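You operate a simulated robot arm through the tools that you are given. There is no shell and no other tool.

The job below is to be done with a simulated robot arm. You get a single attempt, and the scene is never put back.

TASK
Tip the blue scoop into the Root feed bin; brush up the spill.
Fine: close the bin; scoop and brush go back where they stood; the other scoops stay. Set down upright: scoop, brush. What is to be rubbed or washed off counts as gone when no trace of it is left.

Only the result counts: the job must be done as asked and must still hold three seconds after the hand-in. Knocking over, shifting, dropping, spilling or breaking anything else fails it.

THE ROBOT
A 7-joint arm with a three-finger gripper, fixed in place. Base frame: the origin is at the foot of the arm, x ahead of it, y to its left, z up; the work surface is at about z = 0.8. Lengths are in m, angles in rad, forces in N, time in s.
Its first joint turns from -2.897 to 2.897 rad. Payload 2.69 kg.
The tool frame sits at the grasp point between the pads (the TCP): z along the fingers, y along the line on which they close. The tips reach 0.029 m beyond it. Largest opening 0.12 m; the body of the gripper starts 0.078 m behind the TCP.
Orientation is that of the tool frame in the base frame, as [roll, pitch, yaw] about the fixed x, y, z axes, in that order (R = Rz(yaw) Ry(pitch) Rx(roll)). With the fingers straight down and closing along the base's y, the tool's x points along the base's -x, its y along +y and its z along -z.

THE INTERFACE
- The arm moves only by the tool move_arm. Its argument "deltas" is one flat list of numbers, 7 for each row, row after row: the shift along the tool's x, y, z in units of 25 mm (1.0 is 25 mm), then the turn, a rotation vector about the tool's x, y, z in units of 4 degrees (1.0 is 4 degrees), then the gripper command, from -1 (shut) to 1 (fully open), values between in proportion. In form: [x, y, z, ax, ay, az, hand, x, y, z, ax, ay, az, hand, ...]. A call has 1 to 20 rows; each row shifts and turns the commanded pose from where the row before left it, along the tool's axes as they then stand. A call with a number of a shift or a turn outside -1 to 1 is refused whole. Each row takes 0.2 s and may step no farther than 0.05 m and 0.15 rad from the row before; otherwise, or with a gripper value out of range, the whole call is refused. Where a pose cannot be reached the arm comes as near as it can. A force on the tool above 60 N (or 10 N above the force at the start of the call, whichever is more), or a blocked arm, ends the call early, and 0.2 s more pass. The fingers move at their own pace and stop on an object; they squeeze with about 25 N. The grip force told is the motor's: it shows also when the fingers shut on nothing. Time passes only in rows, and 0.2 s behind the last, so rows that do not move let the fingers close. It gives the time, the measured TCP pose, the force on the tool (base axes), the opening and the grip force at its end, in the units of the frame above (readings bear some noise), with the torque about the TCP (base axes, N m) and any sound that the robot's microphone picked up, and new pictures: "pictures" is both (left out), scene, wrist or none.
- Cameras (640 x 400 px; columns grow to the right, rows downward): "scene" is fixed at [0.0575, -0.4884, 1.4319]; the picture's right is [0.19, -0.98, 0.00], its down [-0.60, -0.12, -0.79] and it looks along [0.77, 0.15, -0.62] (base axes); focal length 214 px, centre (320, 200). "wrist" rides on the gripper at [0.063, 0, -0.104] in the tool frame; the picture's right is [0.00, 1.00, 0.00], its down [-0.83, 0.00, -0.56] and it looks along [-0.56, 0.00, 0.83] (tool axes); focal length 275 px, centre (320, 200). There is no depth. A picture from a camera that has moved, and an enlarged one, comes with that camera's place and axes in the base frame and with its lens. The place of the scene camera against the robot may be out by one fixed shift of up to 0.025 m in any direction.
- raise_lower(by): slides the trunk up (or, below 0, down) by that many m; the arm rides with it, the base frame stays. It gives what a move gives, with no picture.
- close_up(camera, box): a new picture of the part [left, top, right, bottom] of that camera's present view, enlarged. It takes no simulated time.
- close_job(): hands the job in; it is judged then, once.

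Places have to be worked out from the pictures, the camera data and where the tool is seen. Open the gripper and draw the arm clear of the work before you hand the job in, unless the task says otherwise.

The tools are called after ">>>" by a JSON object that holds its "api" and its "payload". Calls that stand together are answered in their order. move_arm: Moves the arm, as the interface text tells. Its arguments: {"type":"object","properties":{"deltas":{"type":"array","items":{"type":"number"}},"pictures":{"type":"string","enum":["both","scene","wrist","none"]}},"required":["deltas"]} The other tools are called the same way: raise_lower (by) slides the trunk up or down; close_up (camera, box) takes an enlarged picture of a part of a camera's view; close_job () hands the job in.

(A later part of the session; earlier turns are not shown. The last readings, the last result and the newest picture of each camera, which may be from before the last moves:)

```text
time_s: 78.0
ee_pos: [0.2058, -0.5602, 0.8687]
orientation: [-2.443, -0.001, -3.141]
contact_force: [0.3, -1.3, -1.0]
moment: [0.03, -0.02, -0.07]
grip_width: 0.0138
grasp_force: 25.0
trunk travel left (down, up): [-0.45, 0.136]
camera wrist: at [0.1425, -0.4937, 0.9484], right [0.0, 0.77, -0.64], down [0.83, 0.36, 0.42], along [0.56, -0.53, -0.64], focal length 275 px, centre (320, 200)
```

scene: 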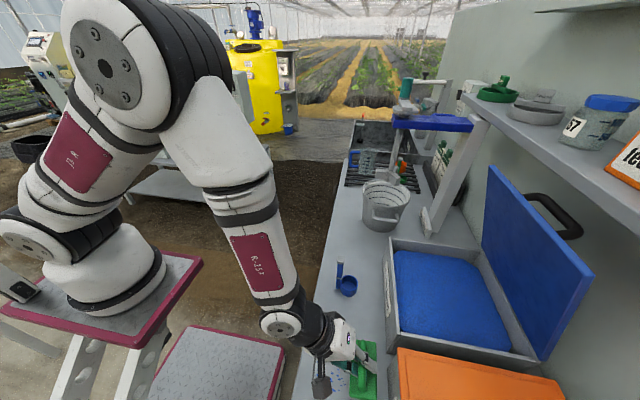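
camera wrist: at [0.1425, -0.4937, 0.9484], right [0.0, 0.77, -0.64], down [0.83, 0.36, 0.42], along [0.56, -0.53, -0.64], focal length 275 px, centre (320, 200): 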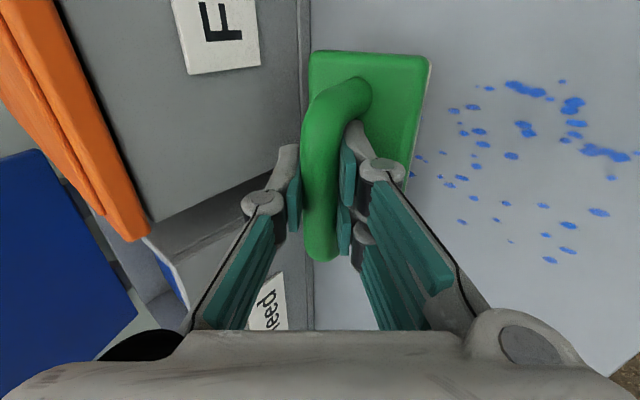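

Not yet touching (z 0.8687, no force). I continue down in 1.2 mm steps.

>>> {"api": "move_arm", "payload": {"deltas": [0, 0.032, 0.038, 0, 0, 0, -1, 0, 0, 0, 0, 0, 0, -1], "pictures": "none"}}

>>> {"api": "move_arm", "payload": {"deltas": [0, 0.032, 0.038, 0, 0, 0, -1, 0, 0, 0, 0, 0, 0, -1], "pictures": "none"}}

>>> {"api": "move_arm", "payload": {"deltas": [0, 0.032, 0.038, 0, 0, 0, -1, 0, 0, 0, 0, 0, 0, -1], "pictures": "wrist"}}

```text
time_s: 78.6
ee_pos: [0.2056, -0.5601, 0.868]
orientation: [-2.442, 0.001, 3.14]
contact_force: [0.0, 0.2, -1.5]
moment: [0.03, -0.01, -0.03]
grip_width: 0.0138
grasp_force: 25.4
trunk travel left (down, up): [-0.45, 0.136]
```

```text
time_s: 79.2
ee_pos: [0.2065, -0.5613, 0.8672]
orientation: [-2.442, 0.0, -3.14]
contact_force: [-0.7, -0.6, -2.0]
moment: [0.05, 0.02, 0.02]
grip_width: 0.014
grasp_force: 25.1
trunk travel left (down, up): [-0.45, 0.136]
```

```text
time_s: 79.8
ee_pos: [0.2058, -0.5607, 0.8659]
orientation: [-2.444, -0.001, 3.141]
contact_force: [-0.4, -0.2, -1.3]
moment: [0.03, 0.02, -0.01]
grip_width: 0.0139
grasp_force: 25.1
trunk travel left (down, up): [-0.45, 0.136]
camera wrist: at [0.1424, -0.4937, 0.9449], right [0.0, 0.77, -0.64], down [0.83, 0.36, 0.42], along [0.56, -0.53, -0.64], focal length 275 px, centre (320, 200)
```

wrist: 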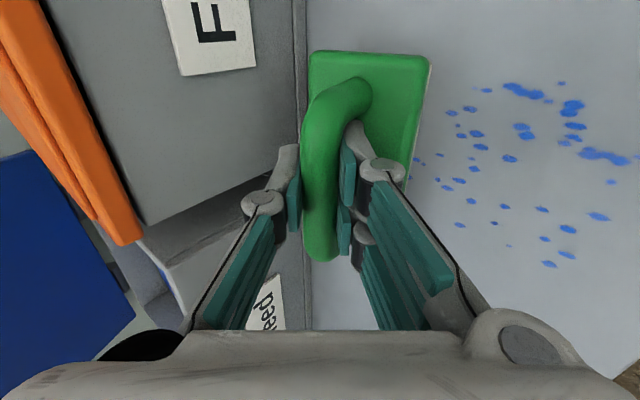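

Still hanging free (about −1.5 N of weight). I keep stepping down, 2 mm at a time.

>>> {"api": "move_arm", "payload": {"deltas": [0, 0.051, 0.061, 0, 0, 0, -1, 0, 0, 0, 0, 0, 0, -1], "pictures": "none"}}

>>> {"api": "move_arm", "payload": {"deltas": [0, 0.032, 0.038, 0, 0, 0, -1, 0, 0, 0, 0, 0, 0, -1], "pictures": "none"}}

>>> {"api": "close_up", "payload": {"camera": "scene", "box": [330, 330, 400, 400]}}

```text
time_s: 80.4
ee_pos: [0.2057, -0.5612, 0.865]
orientation: [-2.439, 0.0, 3.141]
contact_force: [-0.6, -2.6, 12.7]
moment: [0.05, 0.02, -0.06]
grip_width: 0.0138
grasp_force: 24.5
trunk travel left (down, up): [-0.45, 0.136]
```

```text
time_s: 81.0
ee_pos: [0.2058, -0.5624, 0.8645]
orientation: [-2.437, 0.001, 3.141]
contact_force: [1.8, -7.2, 30.5]
moment: [0.0, 0.04, -0.01]
grip_width: 0.0138
grasp_force: 24.8
trunk travel left (down, up): [-0.45, 0.136]
```

```text
5.71 times, centred on (365, 365) of scene
camera zoom: at [0.0575, -0.4884, 1.4319], right [0.19, -0.98, 0.0], down [-0.6, -0.12, -0.79], along [0.77, 0.15, -0.62], focal length 1226 px, centre (63, -743)
```

zoom: 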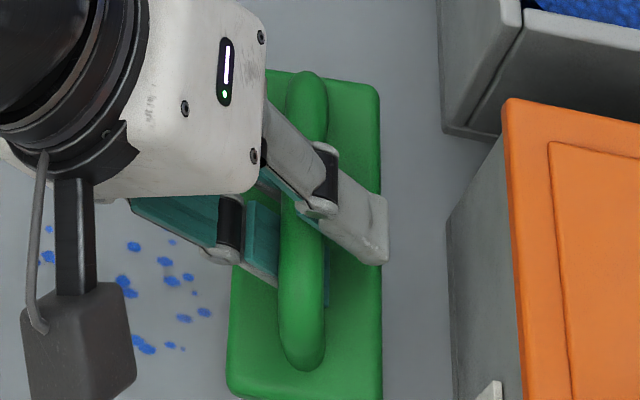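

It's flat on the bench now (30 N). I relieve the pressure, open slightly and withdraw along the finger axis so the brush stays put.

>>> {"api": "move_arm", "payload": {"deltas": [0, -0.039, -0.046, 0, 0, 0, -1, 0, 0, 0, 0, 0, 0, -0.7, 0, 0, 0, 0, 0, 0, -0.62, 0, 0, 0, 0, 0, 0, -0.62], "pictures": "wrist"}}

>>> {"api": "close_up", "payload": {"camera": "scene", "box": [330, 330, 400, 400]}}

```text
time_s: 82.0
ee_pos: [0.2055, -0.5597, 0.8635]
orientation: [-2.447, 0.001, -3.14]
contact_force: [0.0, 0.9, 3.4]
moment: [0.03, 0.03, -0.05]
grip_width: 0.0222
grasp_force: 0.1
trunk travel left (down, up): [-0.45, 0.136]
camera wrist: at [0.1422, -0.4928, 0.9425], right [0.0, 0.77, -0.64], down [0.83, 0.36, 0.42], along [0.56, -0.53, -0.64], focal length 275 px, centre (320, 200)
```

wrist: 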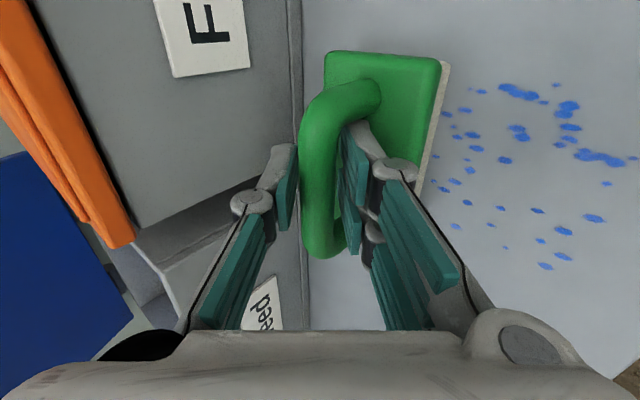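

```text
5.71 times, centred on (365, 365) of scene
camera zoom: at [0.0575, -0.4884, 1.4319], right [0.19, -0.98, 0.0], down [-0.6, -0.12, -0.79], along [0.77, 0.15, -0.62], focal length 1226 px, centre (63, -743)
```

zoom: 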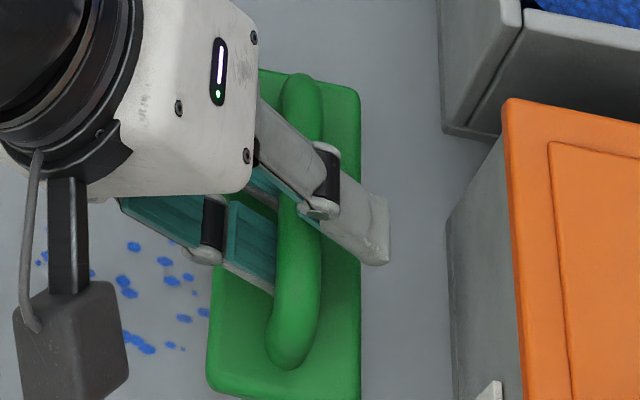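

Released at 22 mm opening; the brush rests on the bench. I pull straight back along the fingers by 6 cm.

>>> {"api": "move_arm", "payload": {"deltas": [0, 0, -0.3, 0, 0, 0, -0.62, 0, 0, -0.6, 0, 0, 0, -0.62, 0, 0, -0.8, 0, 0, 0, -0.62, 0, 0, -0.9, 0, 0, 0, -0.62], "pictures": "both"}}

>>> {"api": "close_up", "payload": {"camera": "scene", "box": [310, 320, 410, 400]}}

```text
time_s: 83.0
ee_pos: [0.2055, -0.5188, 0.9148]
orientation: [-2.443, 0.001, -3.141]
contact_force: [0.1, -0.2, -0.5]
moment: [0.01, 0.02, 0.01]
grip_width: 0.0227
grasp_force: 0.0
trunk travel left (down, up): [-0.45, 0.136]
camera wrist: at [0.1431, -0.452, 0.9936], right [0.0, 0.77, -0.64], down [0.83, 0.36, 0.42], along [0.56, -0.53, -0.64], focal length 275 px, centre (320, 200)
```

scene: 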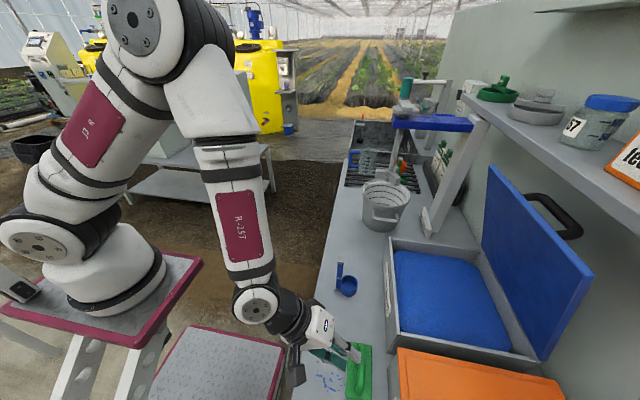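
wrist: 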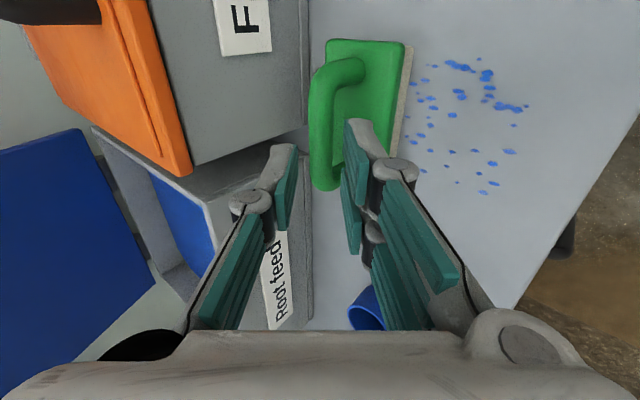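

```text
5.00 times, centred on (360, 360) of scene
camera zoom: at [0.0575, -0.4884, 1.4319], right [0.19, -0.98, 0.0], down [-0.6, -0.12, -0.79], along [0.77, 0.15, -0.62], focal length 1072 px, centre (120, -600)
```

zoom: 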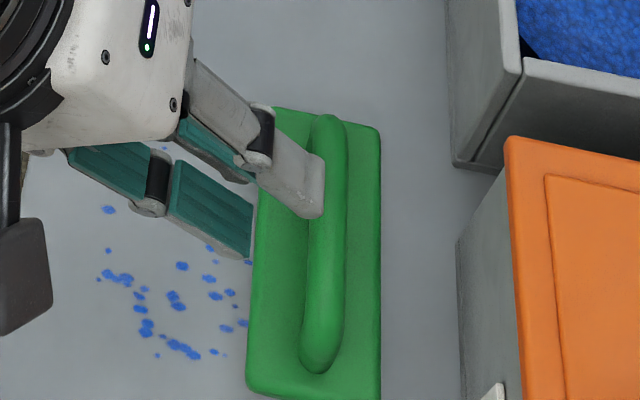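

The brush is flat on the bench. I rise 7 cm and bring the tool back to vertical above it, opening to 0.09 m.

>>> {"api": "move_arm", "payload": {"deltas": [0, -0.6, -0.72, 0, 0, 0, -0.62, 0, -0.6, -0.72, 0, 0, 0, -0.62, 0, -0.6, -0.72, 0, 0, 0, -0.62, 0, 0, 0, -1, 0, 0, 0.5, 0, 0, 0, -1, 0, 0, 0.5, 0, 0, 0, -1, 0, 0, 0.5, 0, 0, 0, -1, 0, 0, 0.5, 0, 0, 0, -1, 0, 0, 0.5, 0, 0, 0, -1, 0, 0, 0.5, 0, 0, 0, -1, 0, 0, 0.5, 0, 0, 0, -1, 0, 0, 0.5, 0, 0, 0, -1, 0, 0, 0.5, 0, 0, 0, -1, 0, 0, 0.5, 0, 0, 0, 0, 0, 0, 0.5], "pictures": "both"}}

>>> {"api": "close_up", "payload": {"camera": "wrist", "box": [220, 60, 420, 220]}}

```text
time_s: 86.0
ee_pos: [0.2073, -0.5131, 0.9735]
orientation: [3.14, 0.0, -3.141]
contact_force: [0.4, 0.2, -0.3]
moment: [-0.01, -0.02, 0.0]
grip_width: 0.09
grasp_force: 0.0
out of reach, approached as far as the arm can: row 7
trunk travel left (down, up): [-0.45, 0.136]
camera wrist: at [0.144, -0.5144, 1.0768], right [0.0, 1.0, 0.0], down [0.83, 0.0, 0.56], along [0.56, 0.0, -0.83], focal length 275 px, centre (320, 200)
```

scene: 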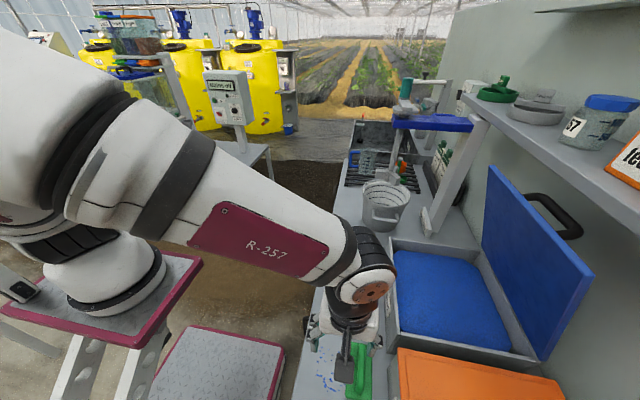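
wrist: 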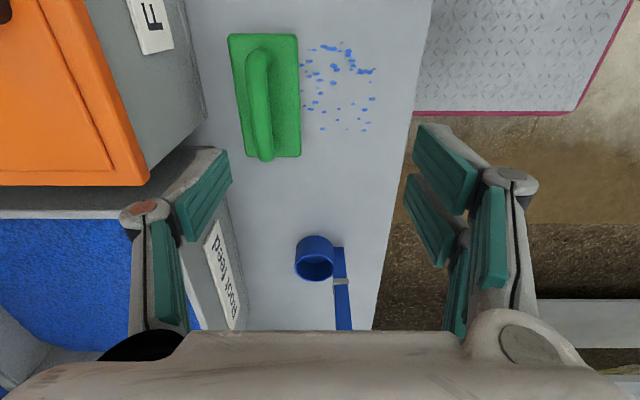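

```text
2.50 times, centred on (320, 140) of wrist
camera zoom: at [0.144, -0.5144, 1.0768], right [0.0, 1.0, 0.0], down [0.83, 0.0, 0.56], along [0.56, 0.0, -0.83], focal length 688 px, centre (320, 350)
```

zoom: 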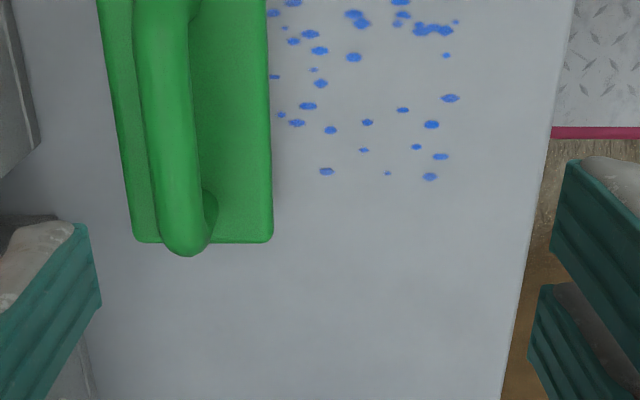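

The brush stands flat at about (0.207, −0.559), turned only ~2.5°. I narrow the fingers to 5 cm (orange lid is near), match that small turn, move over it and descend partway.

>>> {"api": "move_arm", "payload": {"deltas": [0, 0, 0, 0, 0, 0.6, -0.167, 0, -0.62, 0, 0, 0, 0, -0.167, 0, -0.62, 0, 0, 0, 0, -0.167, 0, -0.62, 0, 0, 0, 0, -0.167, 0, 0, 0.8, 0, 0, 0, -0.167, 0, 0, 0.8, 0, 0, 0, -0.167, 0, 0, 0.6, 0, 0, 0, -0.167, 0, 0, 0, 0, 0, 0, -0.167], "pictures": "both"}}

>>> {"api": "close_up", "payload": {"camera": "wrist", "box": [220, 30, 420, 230]}}

```text
time_s: 87.8
ee_pos: [0.205, -0.5616, 0.917]
orientation: [-3.14, -0.001, 3.1]
contact_force: [0.6, -0.1, 0.6]
moment: [-0.02, -0.02, 0.02]
grip_width: 0.05
grasp_force: 0.1
trunk travel left (down, up): [-0.45, 0.136]
camera wrist: at [0.1422, -0.5585, 1.0205], right [0.04, 1.0, 0.0], down [0.83, -0.03, 0.56], along [0.56, -0.02, -0.83], focal length 275 px, centre (320, 200)
```

scene: 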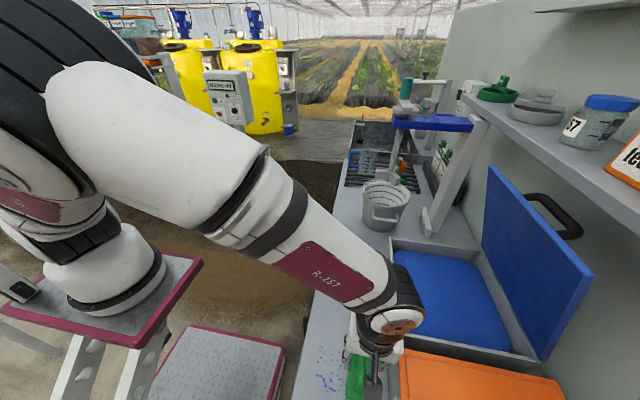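
wrist: 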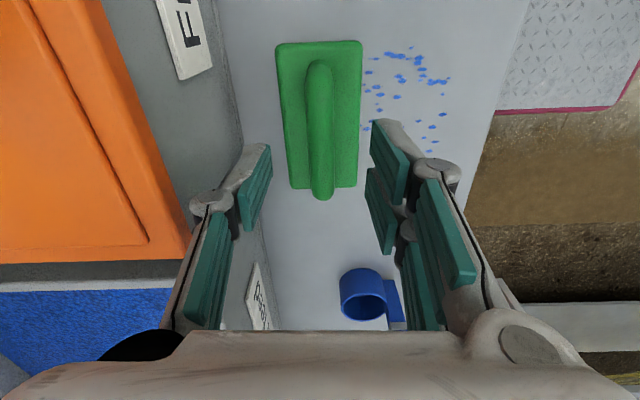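

```text
2.00 times, centred on (320, 130) of wrist
camera zoom: at [0.1422, -0.5585, 1.0205], right [0.04, 1.0, 0.0], down [0.83, -0.03, 0.56], along [0.56, -0.02, -0.83], focal length 551 px, centre (320, 340)
```

zoom: 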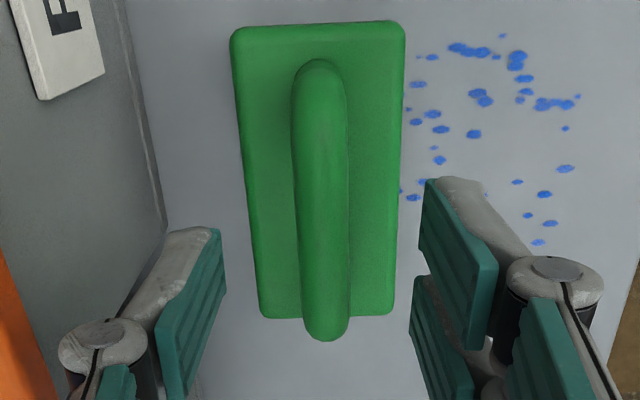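

Aligned with the bar. I lower to z ≈ 0.871 and close.

>>> {"api": "move_arm", "payload": {"deltas": [0, 0, 0.7, 0, 0, 0, -0.167, 0, 0, 0.7, 0, 0, 0, -0.167, 0, 0, 0.44, 0, 0, 0, -0.167, 0, 0, 0, 0, 0, 0, -0.167, 0, 0, 0, 0, 0, 0, -1, 0, 0, 0, 0, 0, 0, -1, 0, 0, 0, 0, 0, 0, -1, 0, 0, 0, 0, 0, 0, -1], "pictures": "both"}}

```text
time_s: 89.6
ee_pos: [0.2059, -0.5598, 0.8721]
orientation: [-3.142, 0.0, 3.1]
contact_force: [0.1, -0.7, 0.6]
moment: [-0.01, -0.04, -0.03]
grip_width: 0.0144
grasp_force: 25.3
trunk travel left (down, up): [-0.45, 0.136]
camera wrist: at [0.142, -0.5587, 0.9754], right [0.04, 1.0, 0.0], down [0.83, -0.03, 0.56], along [0.56, -0.02, -0.83], focal length 275 px, centre (320, 200)
```

scene: 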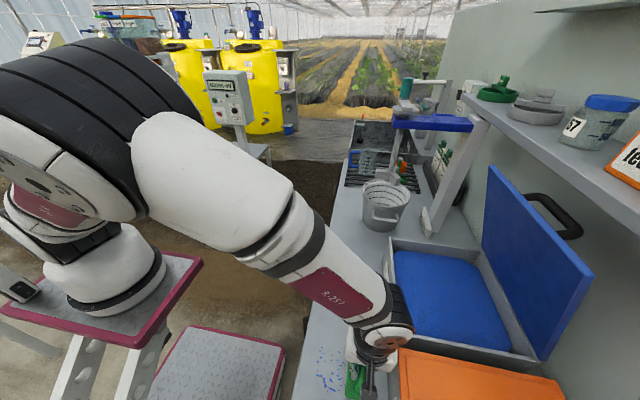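
wrist: 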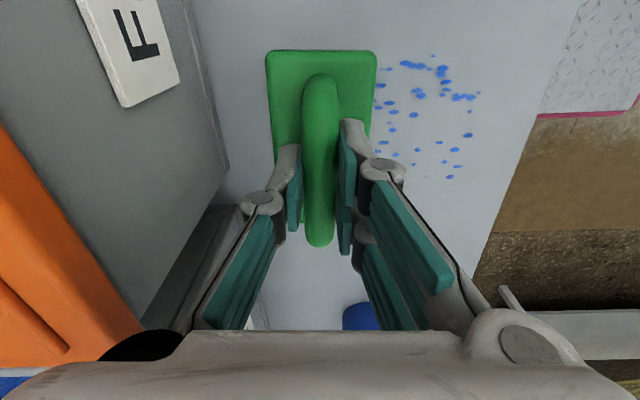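

Held again with the brush flat. I press lightly (~1.3 mm) and stroke along the bar: 3 cm in −x, checking force.

>>> {"api": "move_arm", "payload": {"deltas": [0, 0, 0.05, 0, 0, 0, -1, 0, 0, 0, 0, 0, 0, -1], "pictures": "none"}}

>>> {"api": "move_arm", "payload": {"deltas": [0.15, 0, 0, 0, 0, 0, -1, 0.2, 0, 0, 0, 0, 0, -1, 0.2, 0, 0, 0, 0, 0, -1, 0.2, 0, 0, 0, 0, 0, -1, 0.2, 0, 0, 0, 0, 0, -1, 0.2, 0, 0, 0, 0, 0, -1], "pictures": "wrist"}}

```text
time_s: 90.2
ee_pos: [0.2051, -0.561, 0.8715]
orientation: [-3.139, 0.001, 3.099]
contact_force: [-0.8, 3.7, 11.8]
moment: [-0.04, -0.37, 0.11]
grip_width: 0.0146
grasp_force: 24.6
trunk travel left (down, up): [-0.45, 0.136]
```

```text
time_s: 91.6
ee_pos: [0.1773, -0.5596, 0.8713]
orientation: [3.141, 0.0, 3.101]
contact_force: [4.5, 0.0, 12.1]
moment: [-0.01, -0.27, 0.0]
grip_width: 0.0144
grasp_force: 24.8
trunk travel left (down, up): [-0.45, 0.136]
camera wrist: at [0.114, -0.5579, 0.9747], right [0.04, 1.0, 0.0], down [0.83, -0.03, 0.56], along [0.56, -0.02, -0.83], focal length 275 px, centre (320, 200)
```

wrist: 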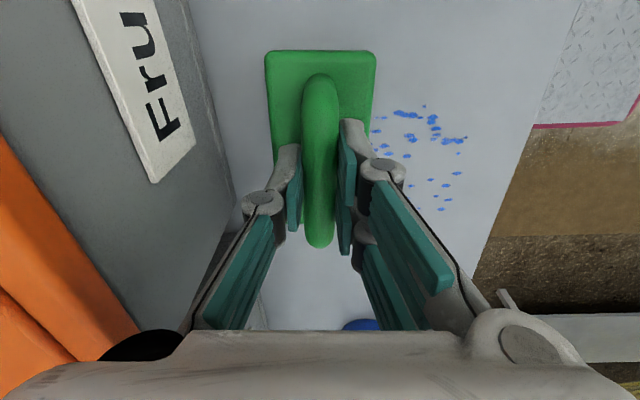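

Contact stays steady (12 N normal, 4.5 N drag) and the brush stays level. I stroke +x 6.5 cm and back to complete this lane.

>>> {"api": "move_arm", "payload": {"deltas": [-0.2, 0, 0, 0, 0, 0, -1, -0.25, 0, 0, 0, 0, 0, -1, -0.25, 0, 0, 0, 0, 0, -1, -0.25, 0, 0, 0, 0, 0, -1, -0.25, 0, 0, 0, 0, 0, -1, -0.25, 0, 0, 0, 0, 0, -1, -0.25, 0, 0, 0, 0, 0, -1, -0.25, 0, 0, 0, 0, 0, -1, -0.25, 0, 0, 0, 0, 0, -1, -0.25, 0, 0, 0, 0, 0, -1, -0.15, 0, 0, 0, 0, 0, -1], "pictures": "none"}}

>>> {"api": "move_arm", "payload": {"deltas": [0.2, 0, 0, 0, 0, 0, -1, 0.25, 0, 0, 0, 0, 0, -1, 0.25, 0, 0, 0, 0, 0, -1, 0.25, 0, 0, 0, 0, 0, -1, 0.25, 0, 0, 0, 0, 0, -1, 0.25, 0, 0, 0, 0, 0, -1, 0, 0, 0, 0, 0, 0, -1], "pictures": "both"}}

```text
time_s: 94.0
ee_pos: [0.2404, -0.5618, 0.8707]
orientation: [-3.141, 0.001, 3.099]
contact_force: [-5.8, 0.1, 15.3]
moment: [0.01, -0.01, 0.0]
grip_width: 0.0144
grasp_force: 25.0
trunk travel left (down, up): [-0.45, 0.136]
```

```text
time_s: 95.6
ee_pos: [0.2046, -0.5601, 0.8714]
orientation: [3.14, 0.0, 3.099]
contact_force: [0.3, -0.1, 1.0]
moment: [0.0, -0.04, -0.02]
grip_width: 0.0145
grasp_force: 24.8
trunk travel left (down, up): [-0.45, 0.136]
camera wrist: at [0.1413, -0.558, 0.9742], right [0.04, 1.0, 0.0], down [0.83, -0.03, 0.56], along [0.55, -0.02, -0.83], focal length 275 px, centre (320, 200)
```

scene: 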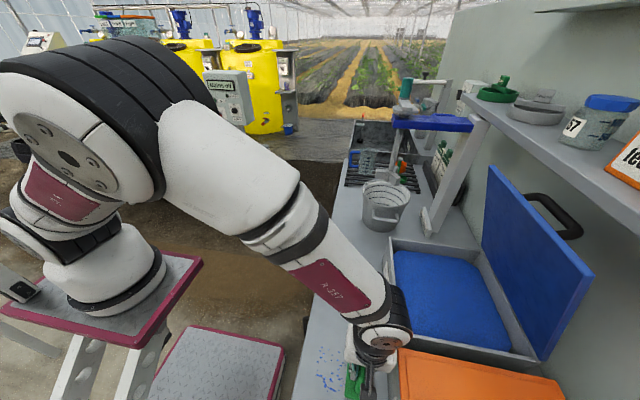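
wrist: 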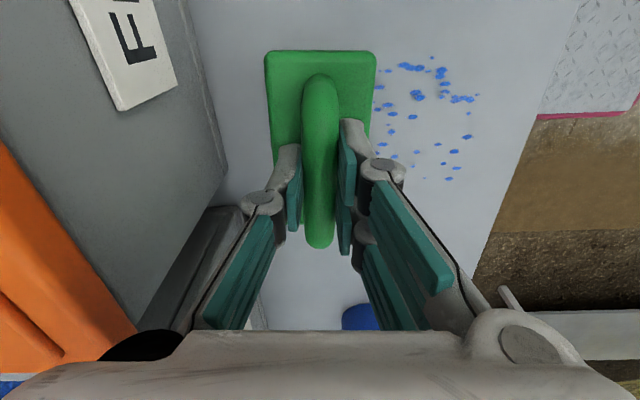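

Lane one done. I lift 3 cm and step over to the next lane (y ≈ −0.523), looking at what remains where I brushed.

>>> {"api": "move_arm", "payload": {"deltas": [0, 0, -0.6, 0, 0, 0, -1, 0, 0, -0.6, 0, 0, 0, -1, 0, 0.75, 0, 0, 0, 0, -1, 0, 0.75, 0, 0, 0, 0, -1, 0, 0, 0, 0, 0, 0, -1], "pictures": "both"}}

>>> {"api": "close_up", "payload": {"camera": "wrist", "box": [160, 20, 500, 230]}}

```text
time_s: 96.8
ee_pos: [0.2063, -0.5232, 0.9009]
orientation: [-3.141, 0.0, 3.099]
contact_force: [-0.2, -0.1, -1.0]
moment: [-0.01, 0.02, 0.0]
grip_width: 0.0144
grasp_force: 24.8
trunk travel left (down, up): [-0.45, 0.136]
camera wrist: at [0.143, -0.5208, 1.0048], right [0.04, 1.0, 0.0], down [0.83, -0.03, 0.56], along [0.56, -0.02, -0.83], focal length 275 px, centre (320, 200)
```

scene: 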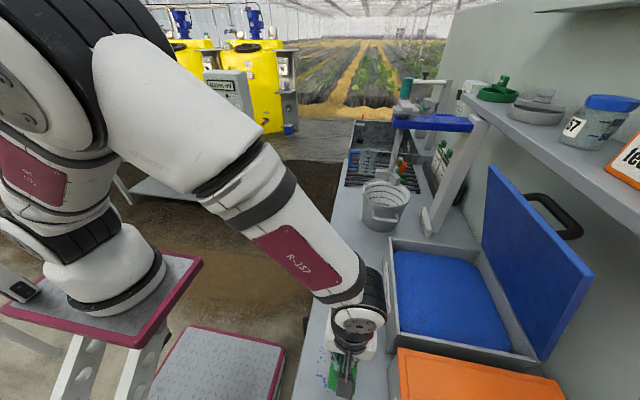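
wrist: 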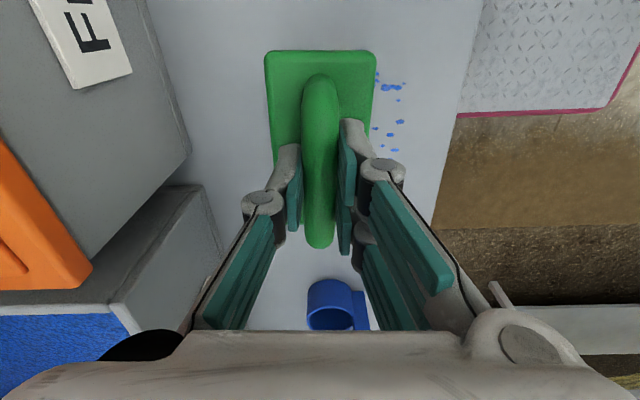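

```text
1.88 times, centred on (330, 125) of wrist
camera zoom: at [0.143, -0.5208, 1.0048], right [0.04, 1.0, 0.0], down [0.83, -0.03, 0.56], along [0.56, -0.02, -0.83], focal length 518 px, centre (301, 341)
```

zoom: 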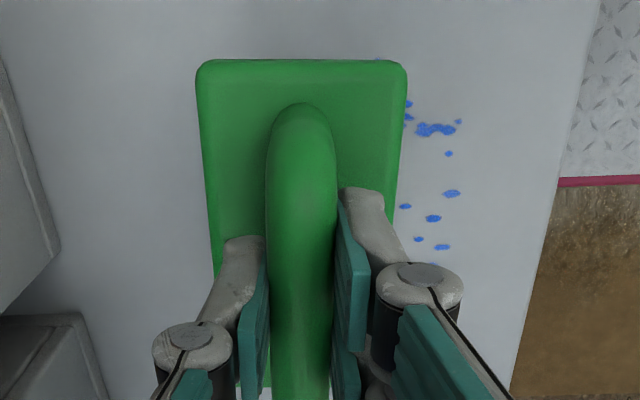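

The brushed lane is clean. I lower onto lane two and press lightly.

>>> {"api": "move_arm", "payload": {"deltas": [0, 0, 0.6, 0, 0, 0, -1, 0, 0, 0.5, 0, 0, 0, -1, 0, 0, 0.1, 0, 0, 0, -1, 0, 0, 0.05, 0, 0, 0, -1, 0, 0, 0, 0, 0, 0, -1], "pictures": "none"}}

```text
time_s: 98.0
ee_pos: [0.2068, -0.5232, 0.8699]
orientation: [-3.14, 0.001, 3.1]
contact_force: [0.0, 3.1, 17.8]
moment: [0.03, 0.08, -0.01]
grip_width: 0.0144
grasp_force: 24.7
trunk travel left (down, up): [-0.45, 0.136]
```

Good contact (17.8 N). I stroke −x 3 cm, +x 6.5 cm and back in this lane.

>>> {"api": "move_arm", "payload": {"deltas": [0.2, 0, 0, 0, 0, 0, -1, 0.25, 0, 0, 0, 0, 0, -1, 0.25, 0, 0, 0, 0, 0, -1, 0.25, 0, 0, 0, 0, 0, -1, 0.25, 0, 0, 0, 0, 0, -1, 0, 0, 0, 0, 0, 0, -1, -0.25, 0, 0, 0, 0, 0, -1, -0.25, 0, 0, 0, 0, 0, -1, -0.25, 0, 0, 0, 0, 0, -1, -0.25, 0, 0, 0, 0, 0, -1, -0.25, 0, 0, 0, 0, 0, -1, -0.25, 0, 0, 0, 0, 0, -1, -0.25, 0, 0, 0, 0, 0, -1, -0.25, 0, 0, 0, 0, 0, -1, -0.25, 0, 0, 0, 0, 0, -1, -0.25, 0, 0, 0, 0, 0, -1], "pictures": "none"}}

>>> {"api": "move_arm", "payload": {"deltas": [0, 0, 0.03, 0, 0, 0, -1, 0.25, 0, 0, 0, 0, 0, -1, 0.25, 0, 0, 0, 0, 0, -1, 0.25, 0, 0, 0, 0, 0, -1, 0.25, 0, 0, 0, 0, 0, -1, 0.25, 0, 0, 0, 0, 0, -1, 0, 0, 0, 0, 0, 0, -1], "pictures": "wrist"}}

```text
time_s: 101.4
ee_pos: [0.2384, -0.5253, 0.8703]
orientation: [-3.14, -0.001, 3.1]
contact_force: [-5.3, 0.2, 13.2]
moment: [0.03, 0.16, 0.02]
grip_width: 0.0143
grasp_force: 24.9
trunk travel left (down, up): [-0.45, 0.136]
```

```text
time_s: 103.0
ee_pos: [0.2073, -0.5229, 0.8686]
orientation: [-3.141, 0.0, 3.101]
contact_force: [7.3, 1.2, 18.1]
moment: [-0.03, -0.12, -0.01]
grip_width: 0.014
grasp_force: 25.4
trunk travel left (down, up): [-0.45, 0.136]
camera wrist: at [0.1443, -0.5204, 0.972], right [0.04, 1.0, 0.0], down [0.83, -0.03, 0.56], along [0.56, -0.02, -0.83], focal length 275 px, centre (320, 200)
```

wrist: 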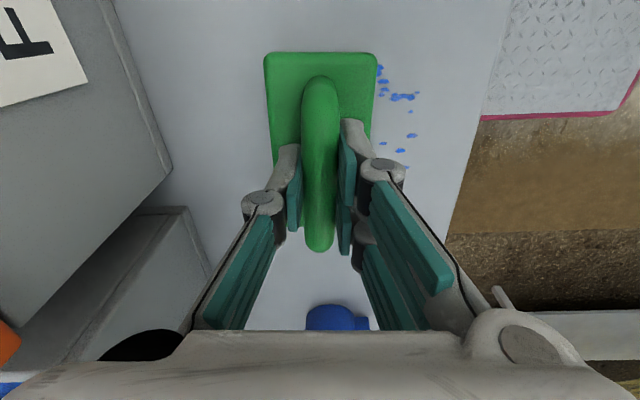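

Lane two done with steady contact. I lift, shift to y ≈ −0.484 and look.

>>> {"api": "move_arm", "payload": {"deltas": [0, 0, -0.6, 0, 0, 0, -1, 0, 0, -0.6, 0, 0, 0, -1, 0, 0.8, 0, 0, 0, 0, -1, 0, 0.8, 0, 0, 0, 0, -1, 0, 0, 0, 0, 0, 0, -1], "pictures": "wrist"}}

>>> {"api": "close_up", "payload": {"camera": "wrist", "box": [160, 20, 500, 230]}}

```text
time_s: 104.2
ee_pos: [0.2081, -0.4823, 0.8992]
orientation: [3.142, 0.001, 3.098]
contact_force: [1.1, 0.3, -1.8]
moment: [0.03, 0.01, -0.01]
grip_width: 0.0141
grasp_force: 25.3
trunk travel left (down, up): [-0.45, 0.136]
camera wrist: at [0.1459, -0.4808, 1.0027], right [0.04, 1.0, 0.0], down [0.83, -0.03, 0.56], along [0.56, -0.02, -0.83], focal length 275 px, centre (320, 200)
```

wrist: 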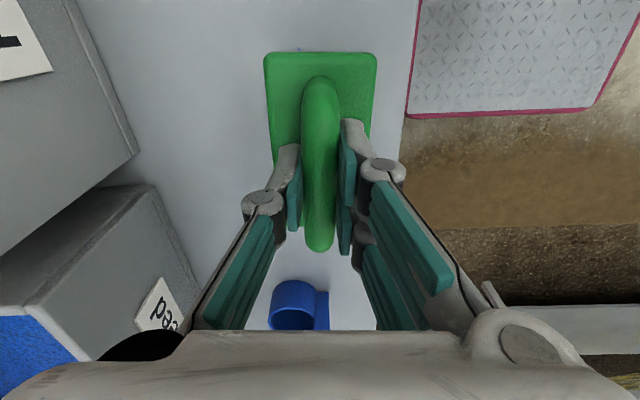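

```text
1.88 times, centred on (330, 125) of wrist
camera zoom: at [0.1459, -0.4808, 1.0027], right [0.04, 1.0, 0.0], down [0.83, -0.03, 0.56], along [0.56, -0.02, -0.83], focal length 518 px, centre (301, 341)
```

zoom: 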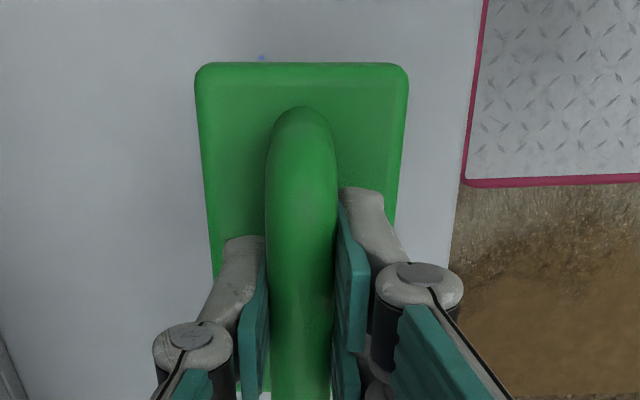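

Only a faint remnant shows near (0.165, −0.494), which lane three covers. I lower and press.

>>> {"api": "move_arm", "payload": {"deltas": [0, 0, 0.6, 0, 0, 0, -1, 0, 0, 0.5, 0, 0, 0, -1, 0, 0, 0.1, 0, 0, 0, -1, 0, 0, 0.03, 0, 0, 0, -1, 0, 0, 0, 0, 0, 0, -1], "pictures": "none"}}

```text
time_s: 105.4
ee_pos: [0.2097, -0.4842, 0.8678]
orientation: [-3.139, 0.0, 3.1]
contact_force: [2.0, 1.8, 10.9]
moment: [0.03, 0.1, -0.01]
grip_width: 0.0145
grasp_force: 25.1
trunk travel left (down, up): [-0.45, 0.136]
```

Contact 10.9 N. I add a touch more pressure and stroke −x 4 cm, then +x 7 cm and back.

>>> {"api": "move_arm", "payload": {"deltas": [0, 0, 0.03, 0, 0, 0, -1, 0.25, 0, 0, 0, 0, 0, -1, 0.25, 0, 0, 0, 0, 0, -1, 0.25, 0, 0, 0, 0, 0, -1, 0.25, 0, 0, 0, 0, 0, -1, 0.25, 0, 0, 0, 0, 0, -1, 0.25, 0, 0, 0, 0, 0, -1, 0.1, 0, 0, 0, 0, 0, -1, 0, 0, 0, 0, 0, 0, -1], "pictures": "none"}}

>>> {"api": "move_arm", "payload": {"deltas": [0, 0, 0.02, 0, 0, 0, -1, -0.25, 0, 0, 0, 0, 0, -1, -0.25, 0, 0, 0, 0, 0, -1, -0.25, 0, 0, 0, 0, 0, -1, -0.25, 0, 0, 0, 0, 0, -1, -0.25, 0, 0, 0, 0, 0, -1, -0.25, 0, 0, 0, 0, 0, -1, -0.25, 0, 0, 0, 0, 0, -1, -0.25, 0, 0, 0, 0, 0, -1, -0.25, 0, 0, 0, 0, 0, -1, -0.25, 0, 0, 0, 0, 0, -1, -0.25, 0, 0, 0, 0, 0, -1], "pictures": "none"}}

>>> {"api": "move_arm", "payload": {"deltas": [0, 0, 0.02, 0, 0, 0, -1, 0.25, 0, 0, 0, 0, 0, -1, 0.25, 0, 0, 0, 0, 0, -1, 0.25, 0, 0, 0, 0, 0, -1, 0.25, 0, 0, 0, 0, 0, -1, 0, 0, 0, 0, 0, 0, -1], "pictures": "wrist"}}

```text
time_s: 107.4
ee_pos: [0.1707, -0.4816, 0.8679]
orientation: [3.141, -0.001, 3.1]
contact_force: [6.2, -1.6, 15.3]
moment: [0.0, -0.15, -0.01]
grip_width: 0.0142
grasp_force: 25.1
trunk travel left (down, up): [-0.45, 0.136]
```

```text
time_s: 110.0
ee_pos: [0.2375, -0.4846, 0.8677]
orientation: [-3.141, 0.002, 3.099]
contact_force: [-5.2, 0.2, 13.3]
moment: [0.04, 0.01, 0.04]
grip_width: 0.0142
grasp_force: 24.8
trunk travel left (down, up): [-0.45, 0.136]
```

```text
time_s: 111.4
ee_pos: [0.2144, -0.4828, 0.8669]
orientation: [-3.141, 0.0, 3.099]
contact_force: [6.1, 0.0, 16.1]
moment: [0.0, -0.2, -0.07]
grip_width: 0.0143
grasp_force: 25.3
trunk travel left (down, up): [-0.45, 0.136]
camera wrist: at [0.15, -0.4808, 0.9697], right [0.04, 1.0, 0.0], down [0.83, -0.03, 0.56], along [0.56, -0.02, -0.83], focal length 275 px, centre (320, 200)
```

wrist: 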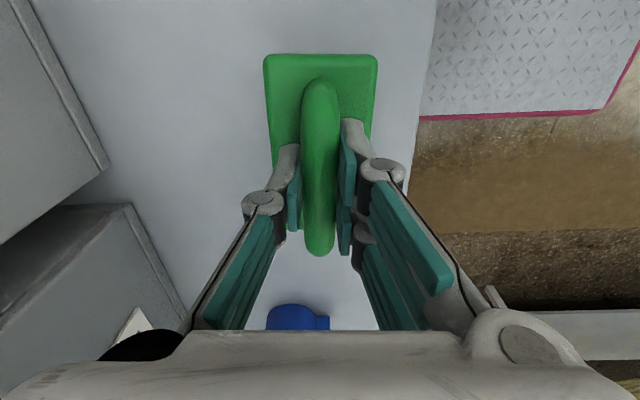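

The three lanes look clean. I lift, square the tool, and carry the brush back toward its home (x −0.003, y −0.530), stopping above it so the scene camera can check the whole spill area.

>>> {"api": "move_arm", "payload": {"deltas": [0, 0, -0.6, 0, 0, 0, -1, 0, 0, -1, 0, 0, 0, -1, 0, 0, -1, 0, 0, -0.6, -1, 0.6, -0.15, 0, 0, 0, 0, -1, 1, -0.22, 0, 0, 0, 0, -1, 1, -0.22, 0, 0, 0, 0, -1, 1, -0.22, 0, 0, 0, 0, -1, 1, -0.22, 0, 0, 0, 0, -1, 1, -0.22, 0, 0, 0, 0, -1, 1, -0.22, 0, 0, 0, 0, -1, 1, -0.22, 0, 0, 0, 0, -1, 0.7, -0.15, 0, 0, 0, 0, -1, 0.4, -0.06, 0, 0, 0, 0, -1, 0, 0, 0, 0, 0, 0, -1], "pictures": "both"}}

>>> {"api": "close_up", "payload": {"camera": "scene", "box": [290, 320, 410, 400]}}

```text
time_s: 114.4
ee_pos: [-0.0049, -0.5293, 0.9309]
orientation: [-3.141, 0.0, 3.141]
contact_force: [-0.2, -0.5, -1.6]
moment: [-0.03, -0.01, 0.0]
grip_width: 0.0143
grasp_force: 24.7
trunk travel left (down, up): [-0.45, 0.136]
camera wrist: at [-0.0673, -0.5306, 1.0346], right [0.0, 1.0, 0.0], down [0.83, 0.0, 0.56], along [0.56, 0.0, -0.83], focal length 275 px, centre (320, 200)
```

scene: 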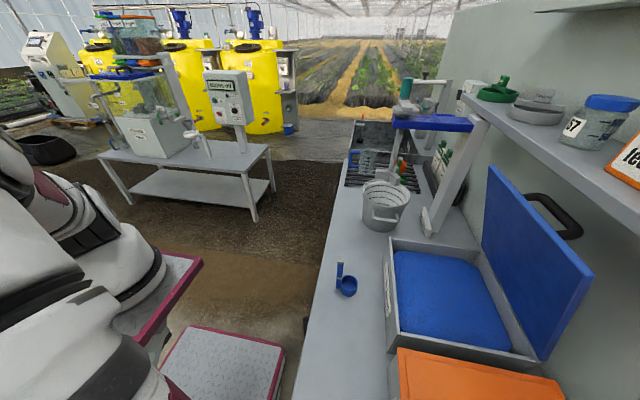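
wrist: 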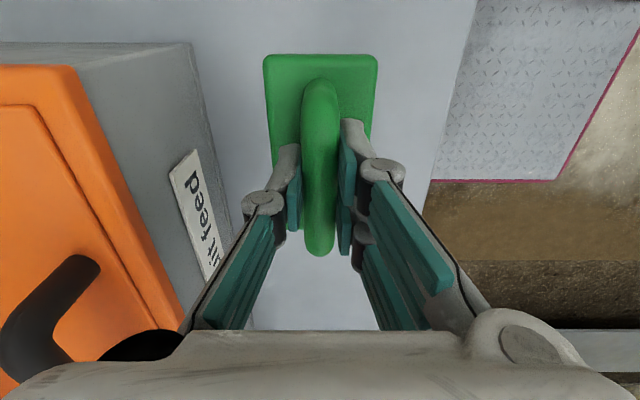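

```text
5.00 times, centred on (350, 360) of scene
camera zoom: at [0.0575, -0.4884, 1.4319], right [0.19, -0.98, 0.0], down [-0.6, -0.12, -0.79], along [0.77, 0.15, -0.62], focal length 1072 px, centre (170, -600)
```

zoom: 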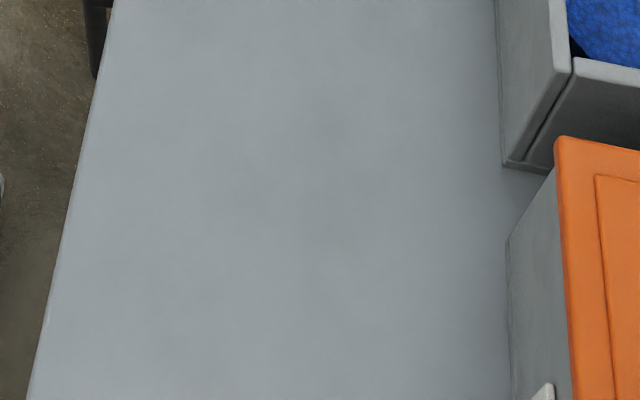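

The spill area is spotless, and the brush is still square in the grip (about 3 mm forward of the original hold, so TCP x −0.005 puts it home). I lower it toward the bench.

>>> {"api": "move_arm", "payload": {"deltas": [0, -0.05, 0.5, 0, 0, 0, -1, 0, 0, 0.8, 0, 0, 0, -1, 0, 0, 0.7, 0, 0, 0, -1, 0, 0, 0.35, 0, 0, 0, -1, 0, 0, 0, 0, 0, 0, -1], "pictures": "none"}}

>>> {"api": "move_arm", "payload": {"deltas": [0, 0, 0.06, 0, 0, 0, -1, 0, 0, 0.06, 0, 0, 0, -1, 0, 0, 0, 0, 0, 0, -1], "pictures": "none"}}

```text
time_s: 115.6
ee_pos: [-0.0028, -0.5322, 0.8711]
orientation: [-3.14, 0.001, 3.14]
contact_force: [-0.2, 0.4, -0.9]
moment: [0.0, -0.01, 0.02]
grip_width: 0.014
grasp_force: 24.8
trunk travel left (down, up): [-0.45, 0.136]
```

```text
time_s: 116.4
ee_pos: [-0.0033, -0.5317, 0.8685]
orientation: [-3.142, 0.001, 3.141]
contact_force: [-0.7, -0.5, -0.3]
moment: [-0.02, 0.0, 0.0]
grip_width: 0.0141
grasp_force: 25.2
trunk travel left (down, up): [-0.45, 0.136]
```

Nearly down. Fine correction in x/y and a few more millimetre steps to touch.

>>> {"api": "move_arm", "payload": {"deltas": [0.05, 0.03, 0.04, 0, 0, 0, -1, 0, 0, 0, 0, 0, 0, -1], "pictures": "none"}}

>>> {"api": "move_arm", "payload": {"deltas": [0, 0, 0.04, 0, 0, 0, -1, 0, 0, 0, 0, 0, 0, -1], "pictures": "wrist"}}

```text
time_s: 117.0
ee_pos: [-0.0041, -0.5299, 0.8681]
orientation: [3.139, 0.001, 3.141]
contact_force: [-0.6, 0.0, -1.3]
moment: [-0.02, -0.04, 0.03]
grip_width: 0.0144
grasp_force: 24.5
trunk travel left (down, up): [-0.45, 0.136]
```

```text
time_s: 117.6
ee_pos: [-0.0038, -0.5313, 0.8689]
orientation: [-3.141, 0.0, -3.141]
contact_force: [-0.6, 0.9, -1.5]
moment: [0.02, -0.03, -0.01]
grip_width: 0.0141
grasp_force: 24.6
trunk travel left (down, up): [-0.45, 0.136]
camera wrist: at [-0.0679, -0.5317, 0.9713], right [0.0, 1.0, 0.0], down [0.83, 0.0, 0.56], along [0.56, 0.0, -0.83], focal length 275 px, centre (320, 200)
```

wrist: 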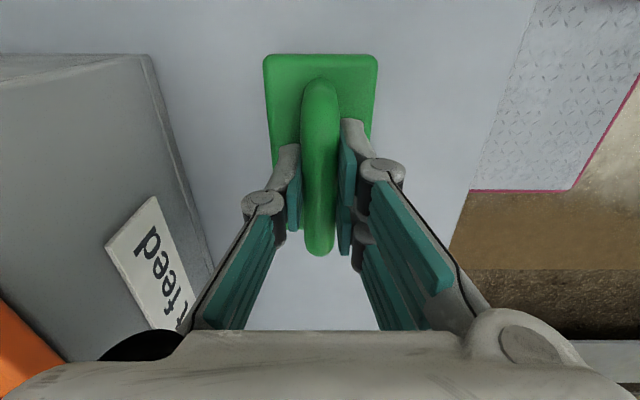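

Still no contact; two more small steps.

>>> {"api": "move_arm", "payload": {"deltas": [0, 0, 0.05, 0, 0, 0, -1, 0, 0, 0, 0, 0, 0, -1], "pictures": "none"}}

>>> {"api": "move_arm", "payload": {"deltas": [0, 0, 0.05, 0, 0, 0, -1, 0, 0, 0, 0, 0, 0, -1], "pictures": "none"}}

```text
time_s: 118.2
ee_pos: [-0.0048, -0.5308, 0.8666]
orientation: [3.141, -0.001, -3.141]
contact_force: [-1.1, -0.5, -1.1]
moment: [-0.03, 0.0, 0.01]
grip_width: 0.0142
grasp_force: 25.2
trunk travel left (down, up): [-0.45, 0.136]
```

```text
time_s: 118.8
ee_pos: [-0.0042, -0.5312, 0.8666]
orientation: [-3.139, 0.001, -3.14]
contact_force: [3.6, 1.7, 15.1]
moment: [0.05, -0.22, -0.01]
grip_width: 0.0144
grasp_force: 24.6
trunk travel left (down, up): [-0.45, 0.136]
```

Touchdown (15 N). I ease off 1 mm and open the fingers.

>>> {"api": "move_arm", "payload": {"deltas": [0, 0, -0.04, 0, 0, 0, -1, 0, 0, 0, 0, 0, 0, -0.7, 0, 0, 0, 0, 0, 0, -0.4, 0, 0, 0, 0, 0, 0, 0.2, 0, 0, 0, 0, 0, 0, 0.4, 0, 0, 0, 0, 0, 0, 0.4], "pictures": "wrist"}}

>>> {"api": "move_arm", "payload": {"deltas": [0, 0, -0.5, 0, 0, 0, 0.4, 0, 0, -1, 0, 0, 0, 0.4, 0, 0, -1, 0, 0, 0, 0.4, 0, 0, -1, 0, 0, 0, 0.4, 0, 0, -1, 0, 0, 0, 0.4, 0, 0, -1, 0, 0, 0, 0.4, 0, 0, -0.6, 0, 0, 0, 0.4], "pictures": "both"}}

>>> {"api": "close_up", "payload": {"camera": "wrist", "box": [260, 20, 380, 150]}}

>>> {"api": "close_up", "payload": {"camera": "wrist", "box": [250, 190, 410, 260]}}

```text
time_s: 120.2
ee_pos: [-0.0049, -0.5304, 0.8648]
orientation: [-3.141, 0.0, -3.142]
contact_force: [0.3, 0.1, 0.7]
moment: [-0.03, -0.01, 0.0]
grip_width: 0.0839
grasp_force: 0.1
trunk travel left (down, up): [-0.45, 0.136]
camera wrist: at [-0.0684, -0.5312, 0.9694], right [0.0, 1.0, 0.0], down [0.83, 0.0, 0.56], along [0.56, 0.0, -0.83], focal length 275 px, centre (320, 200)
```

wrist: 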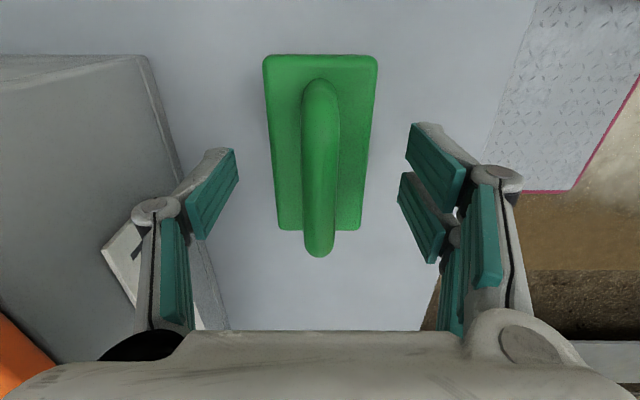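

```text
time_s: 121.8
ee_pos: [-0.005, -0.5313, 1.0176]
orientation: [-3.141, 0.0, 3.139]
contact_force: [0.1, -0.2, 0.3]
moment: [0.03, -0.02, 0.01]
grip_width: 0.0838
grasp_force: 0.0
trunk travel left (down, up): [-0.45, 0.136]
camera wrist: at [-0.0683, -0.5314, 1.1212], right [0.0, 1.0, 0.0], down [0.83, 0.0, 0.56], along [0.56, 0.0, -0.83], focal length 275 px, centre (320, 200)
```

scene: 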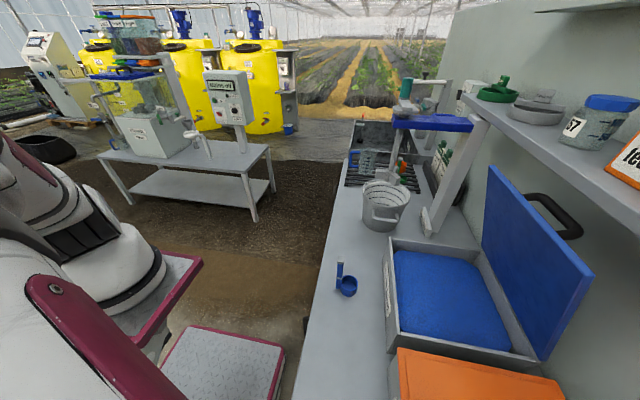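
wrist: 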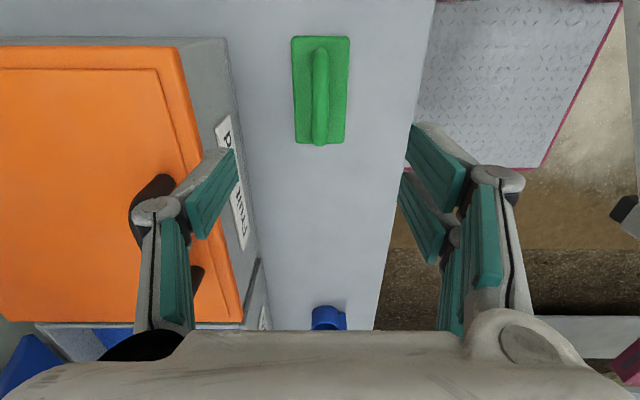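

```text
3.08 times, centred on (320, 85) of wrist
camera zoom: at [-0.0683, -0.5314, 1.1212], right [0.0, 1.0, 0.0], down [0.83, 0.0, 0.56], along [0.56, 0.0, -0.83], focal length 847 px, centre (320, 554)
```

zoom: 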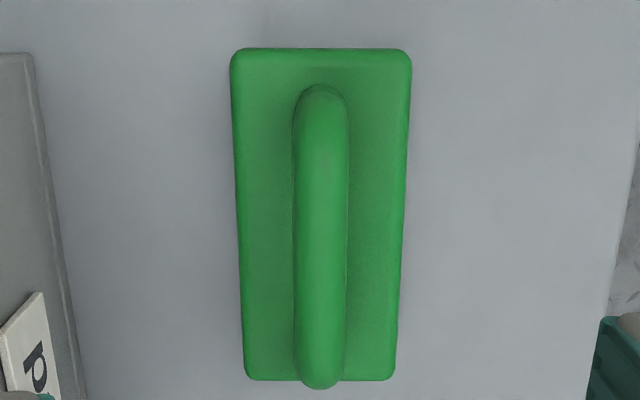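

```text
4.00 times, centred on (330, 225) of wrist
camera zoom: at [-0.0683, -0.5314, 1.1212], right [0.0, 1.0, 0.0], down [0.83, 0.0, 0.56], along [0.56, 0.0, -0.83], focal length 1101 px, centre (280, 100)
```

zoom: 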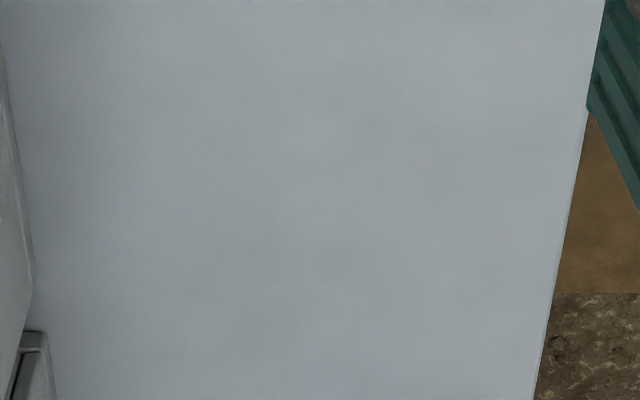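

Both tools are home and the spill is gone without trace. Last task: the lid. I raise the arm, shift toward −y over the orange bin and pitch the wrist camera up toward +x to see the lid and shelf edge-on.

>>> {"api": "move_arm", "payload": {"deltas": [0, 0, -0.9, 0, 0, 0, -1, 0, 0, -0.9, 0, 0, 0, -1, 0, 0, -0.9, 0, 0, 0, -1, 0, 0, -0.9, 0, 0, 0, -1, 0, 0, -0.9, 0, 0, 0, -1, 0, 0, -0.9, 0, 0, 0, -1, 0, -0.69, 0, 0, -1, 0, -1, 0, -0.69, 0, 0, -1, 0, -1, 0, -0.69, 0, 0, -1, 0, -1, 0, -0.69, 0, 0, -1, 0, -1, 0, -0.69, 0, 0, -1, 0, -1, 0, -0.69, 0, 0, -1, 0, -1, 0, -0.69, 0, 0, -1, 0, -1, 0, -0.69, 0, 0, -1, 0, -1, 0, -0.69, 0, 0, -1, 0, -1, 0, -0.69, 0, 0, -1, 0, -1, 0, -0.69, 0, 0, -1, 0, -1], "pictures": "both"}}

```text
time_s: 125.4
ee_pos: [0.0281, -0.6299, 1.1253]
orientation: [3.14, 0.734, 3.142]
contact_force: [-0.5, 0.0, 0.3]
moment: [0.01, -0.01, -0.01]
grip_width: 0.0
grasp_force: 24.7
out of reach, approached as far as the arm can: row 12, 13, 14, 15, 16, 17
trunk travel left (down, up): [-0.45, 0.136]
camera wrist: at [-0.0881, -0.6298, 1.1598], right [0.0, 1.0, 0.0], down [0.24, 0.0, 0.97], along [0.97, 0.0, -0.24], focal length 275 px, centre (320, 200)
```

scene: 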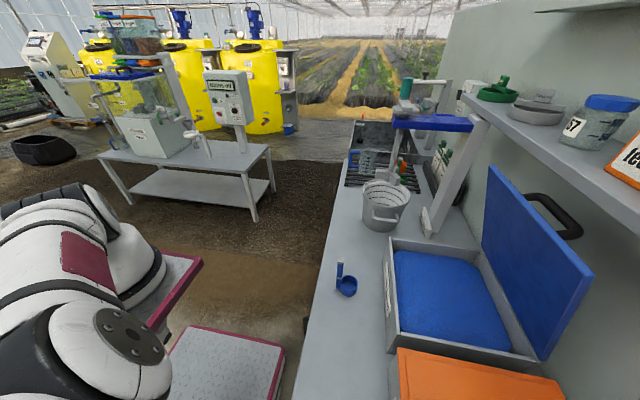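
wrist: 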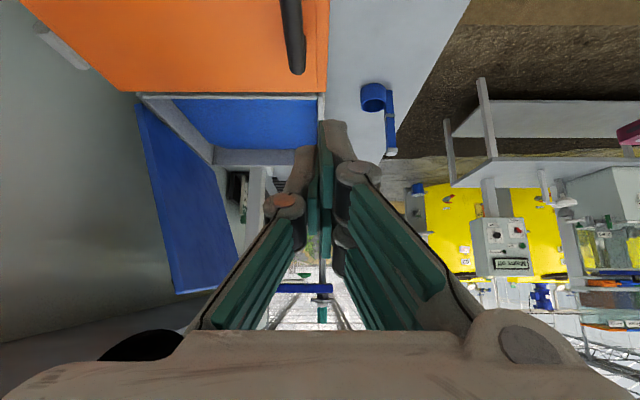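

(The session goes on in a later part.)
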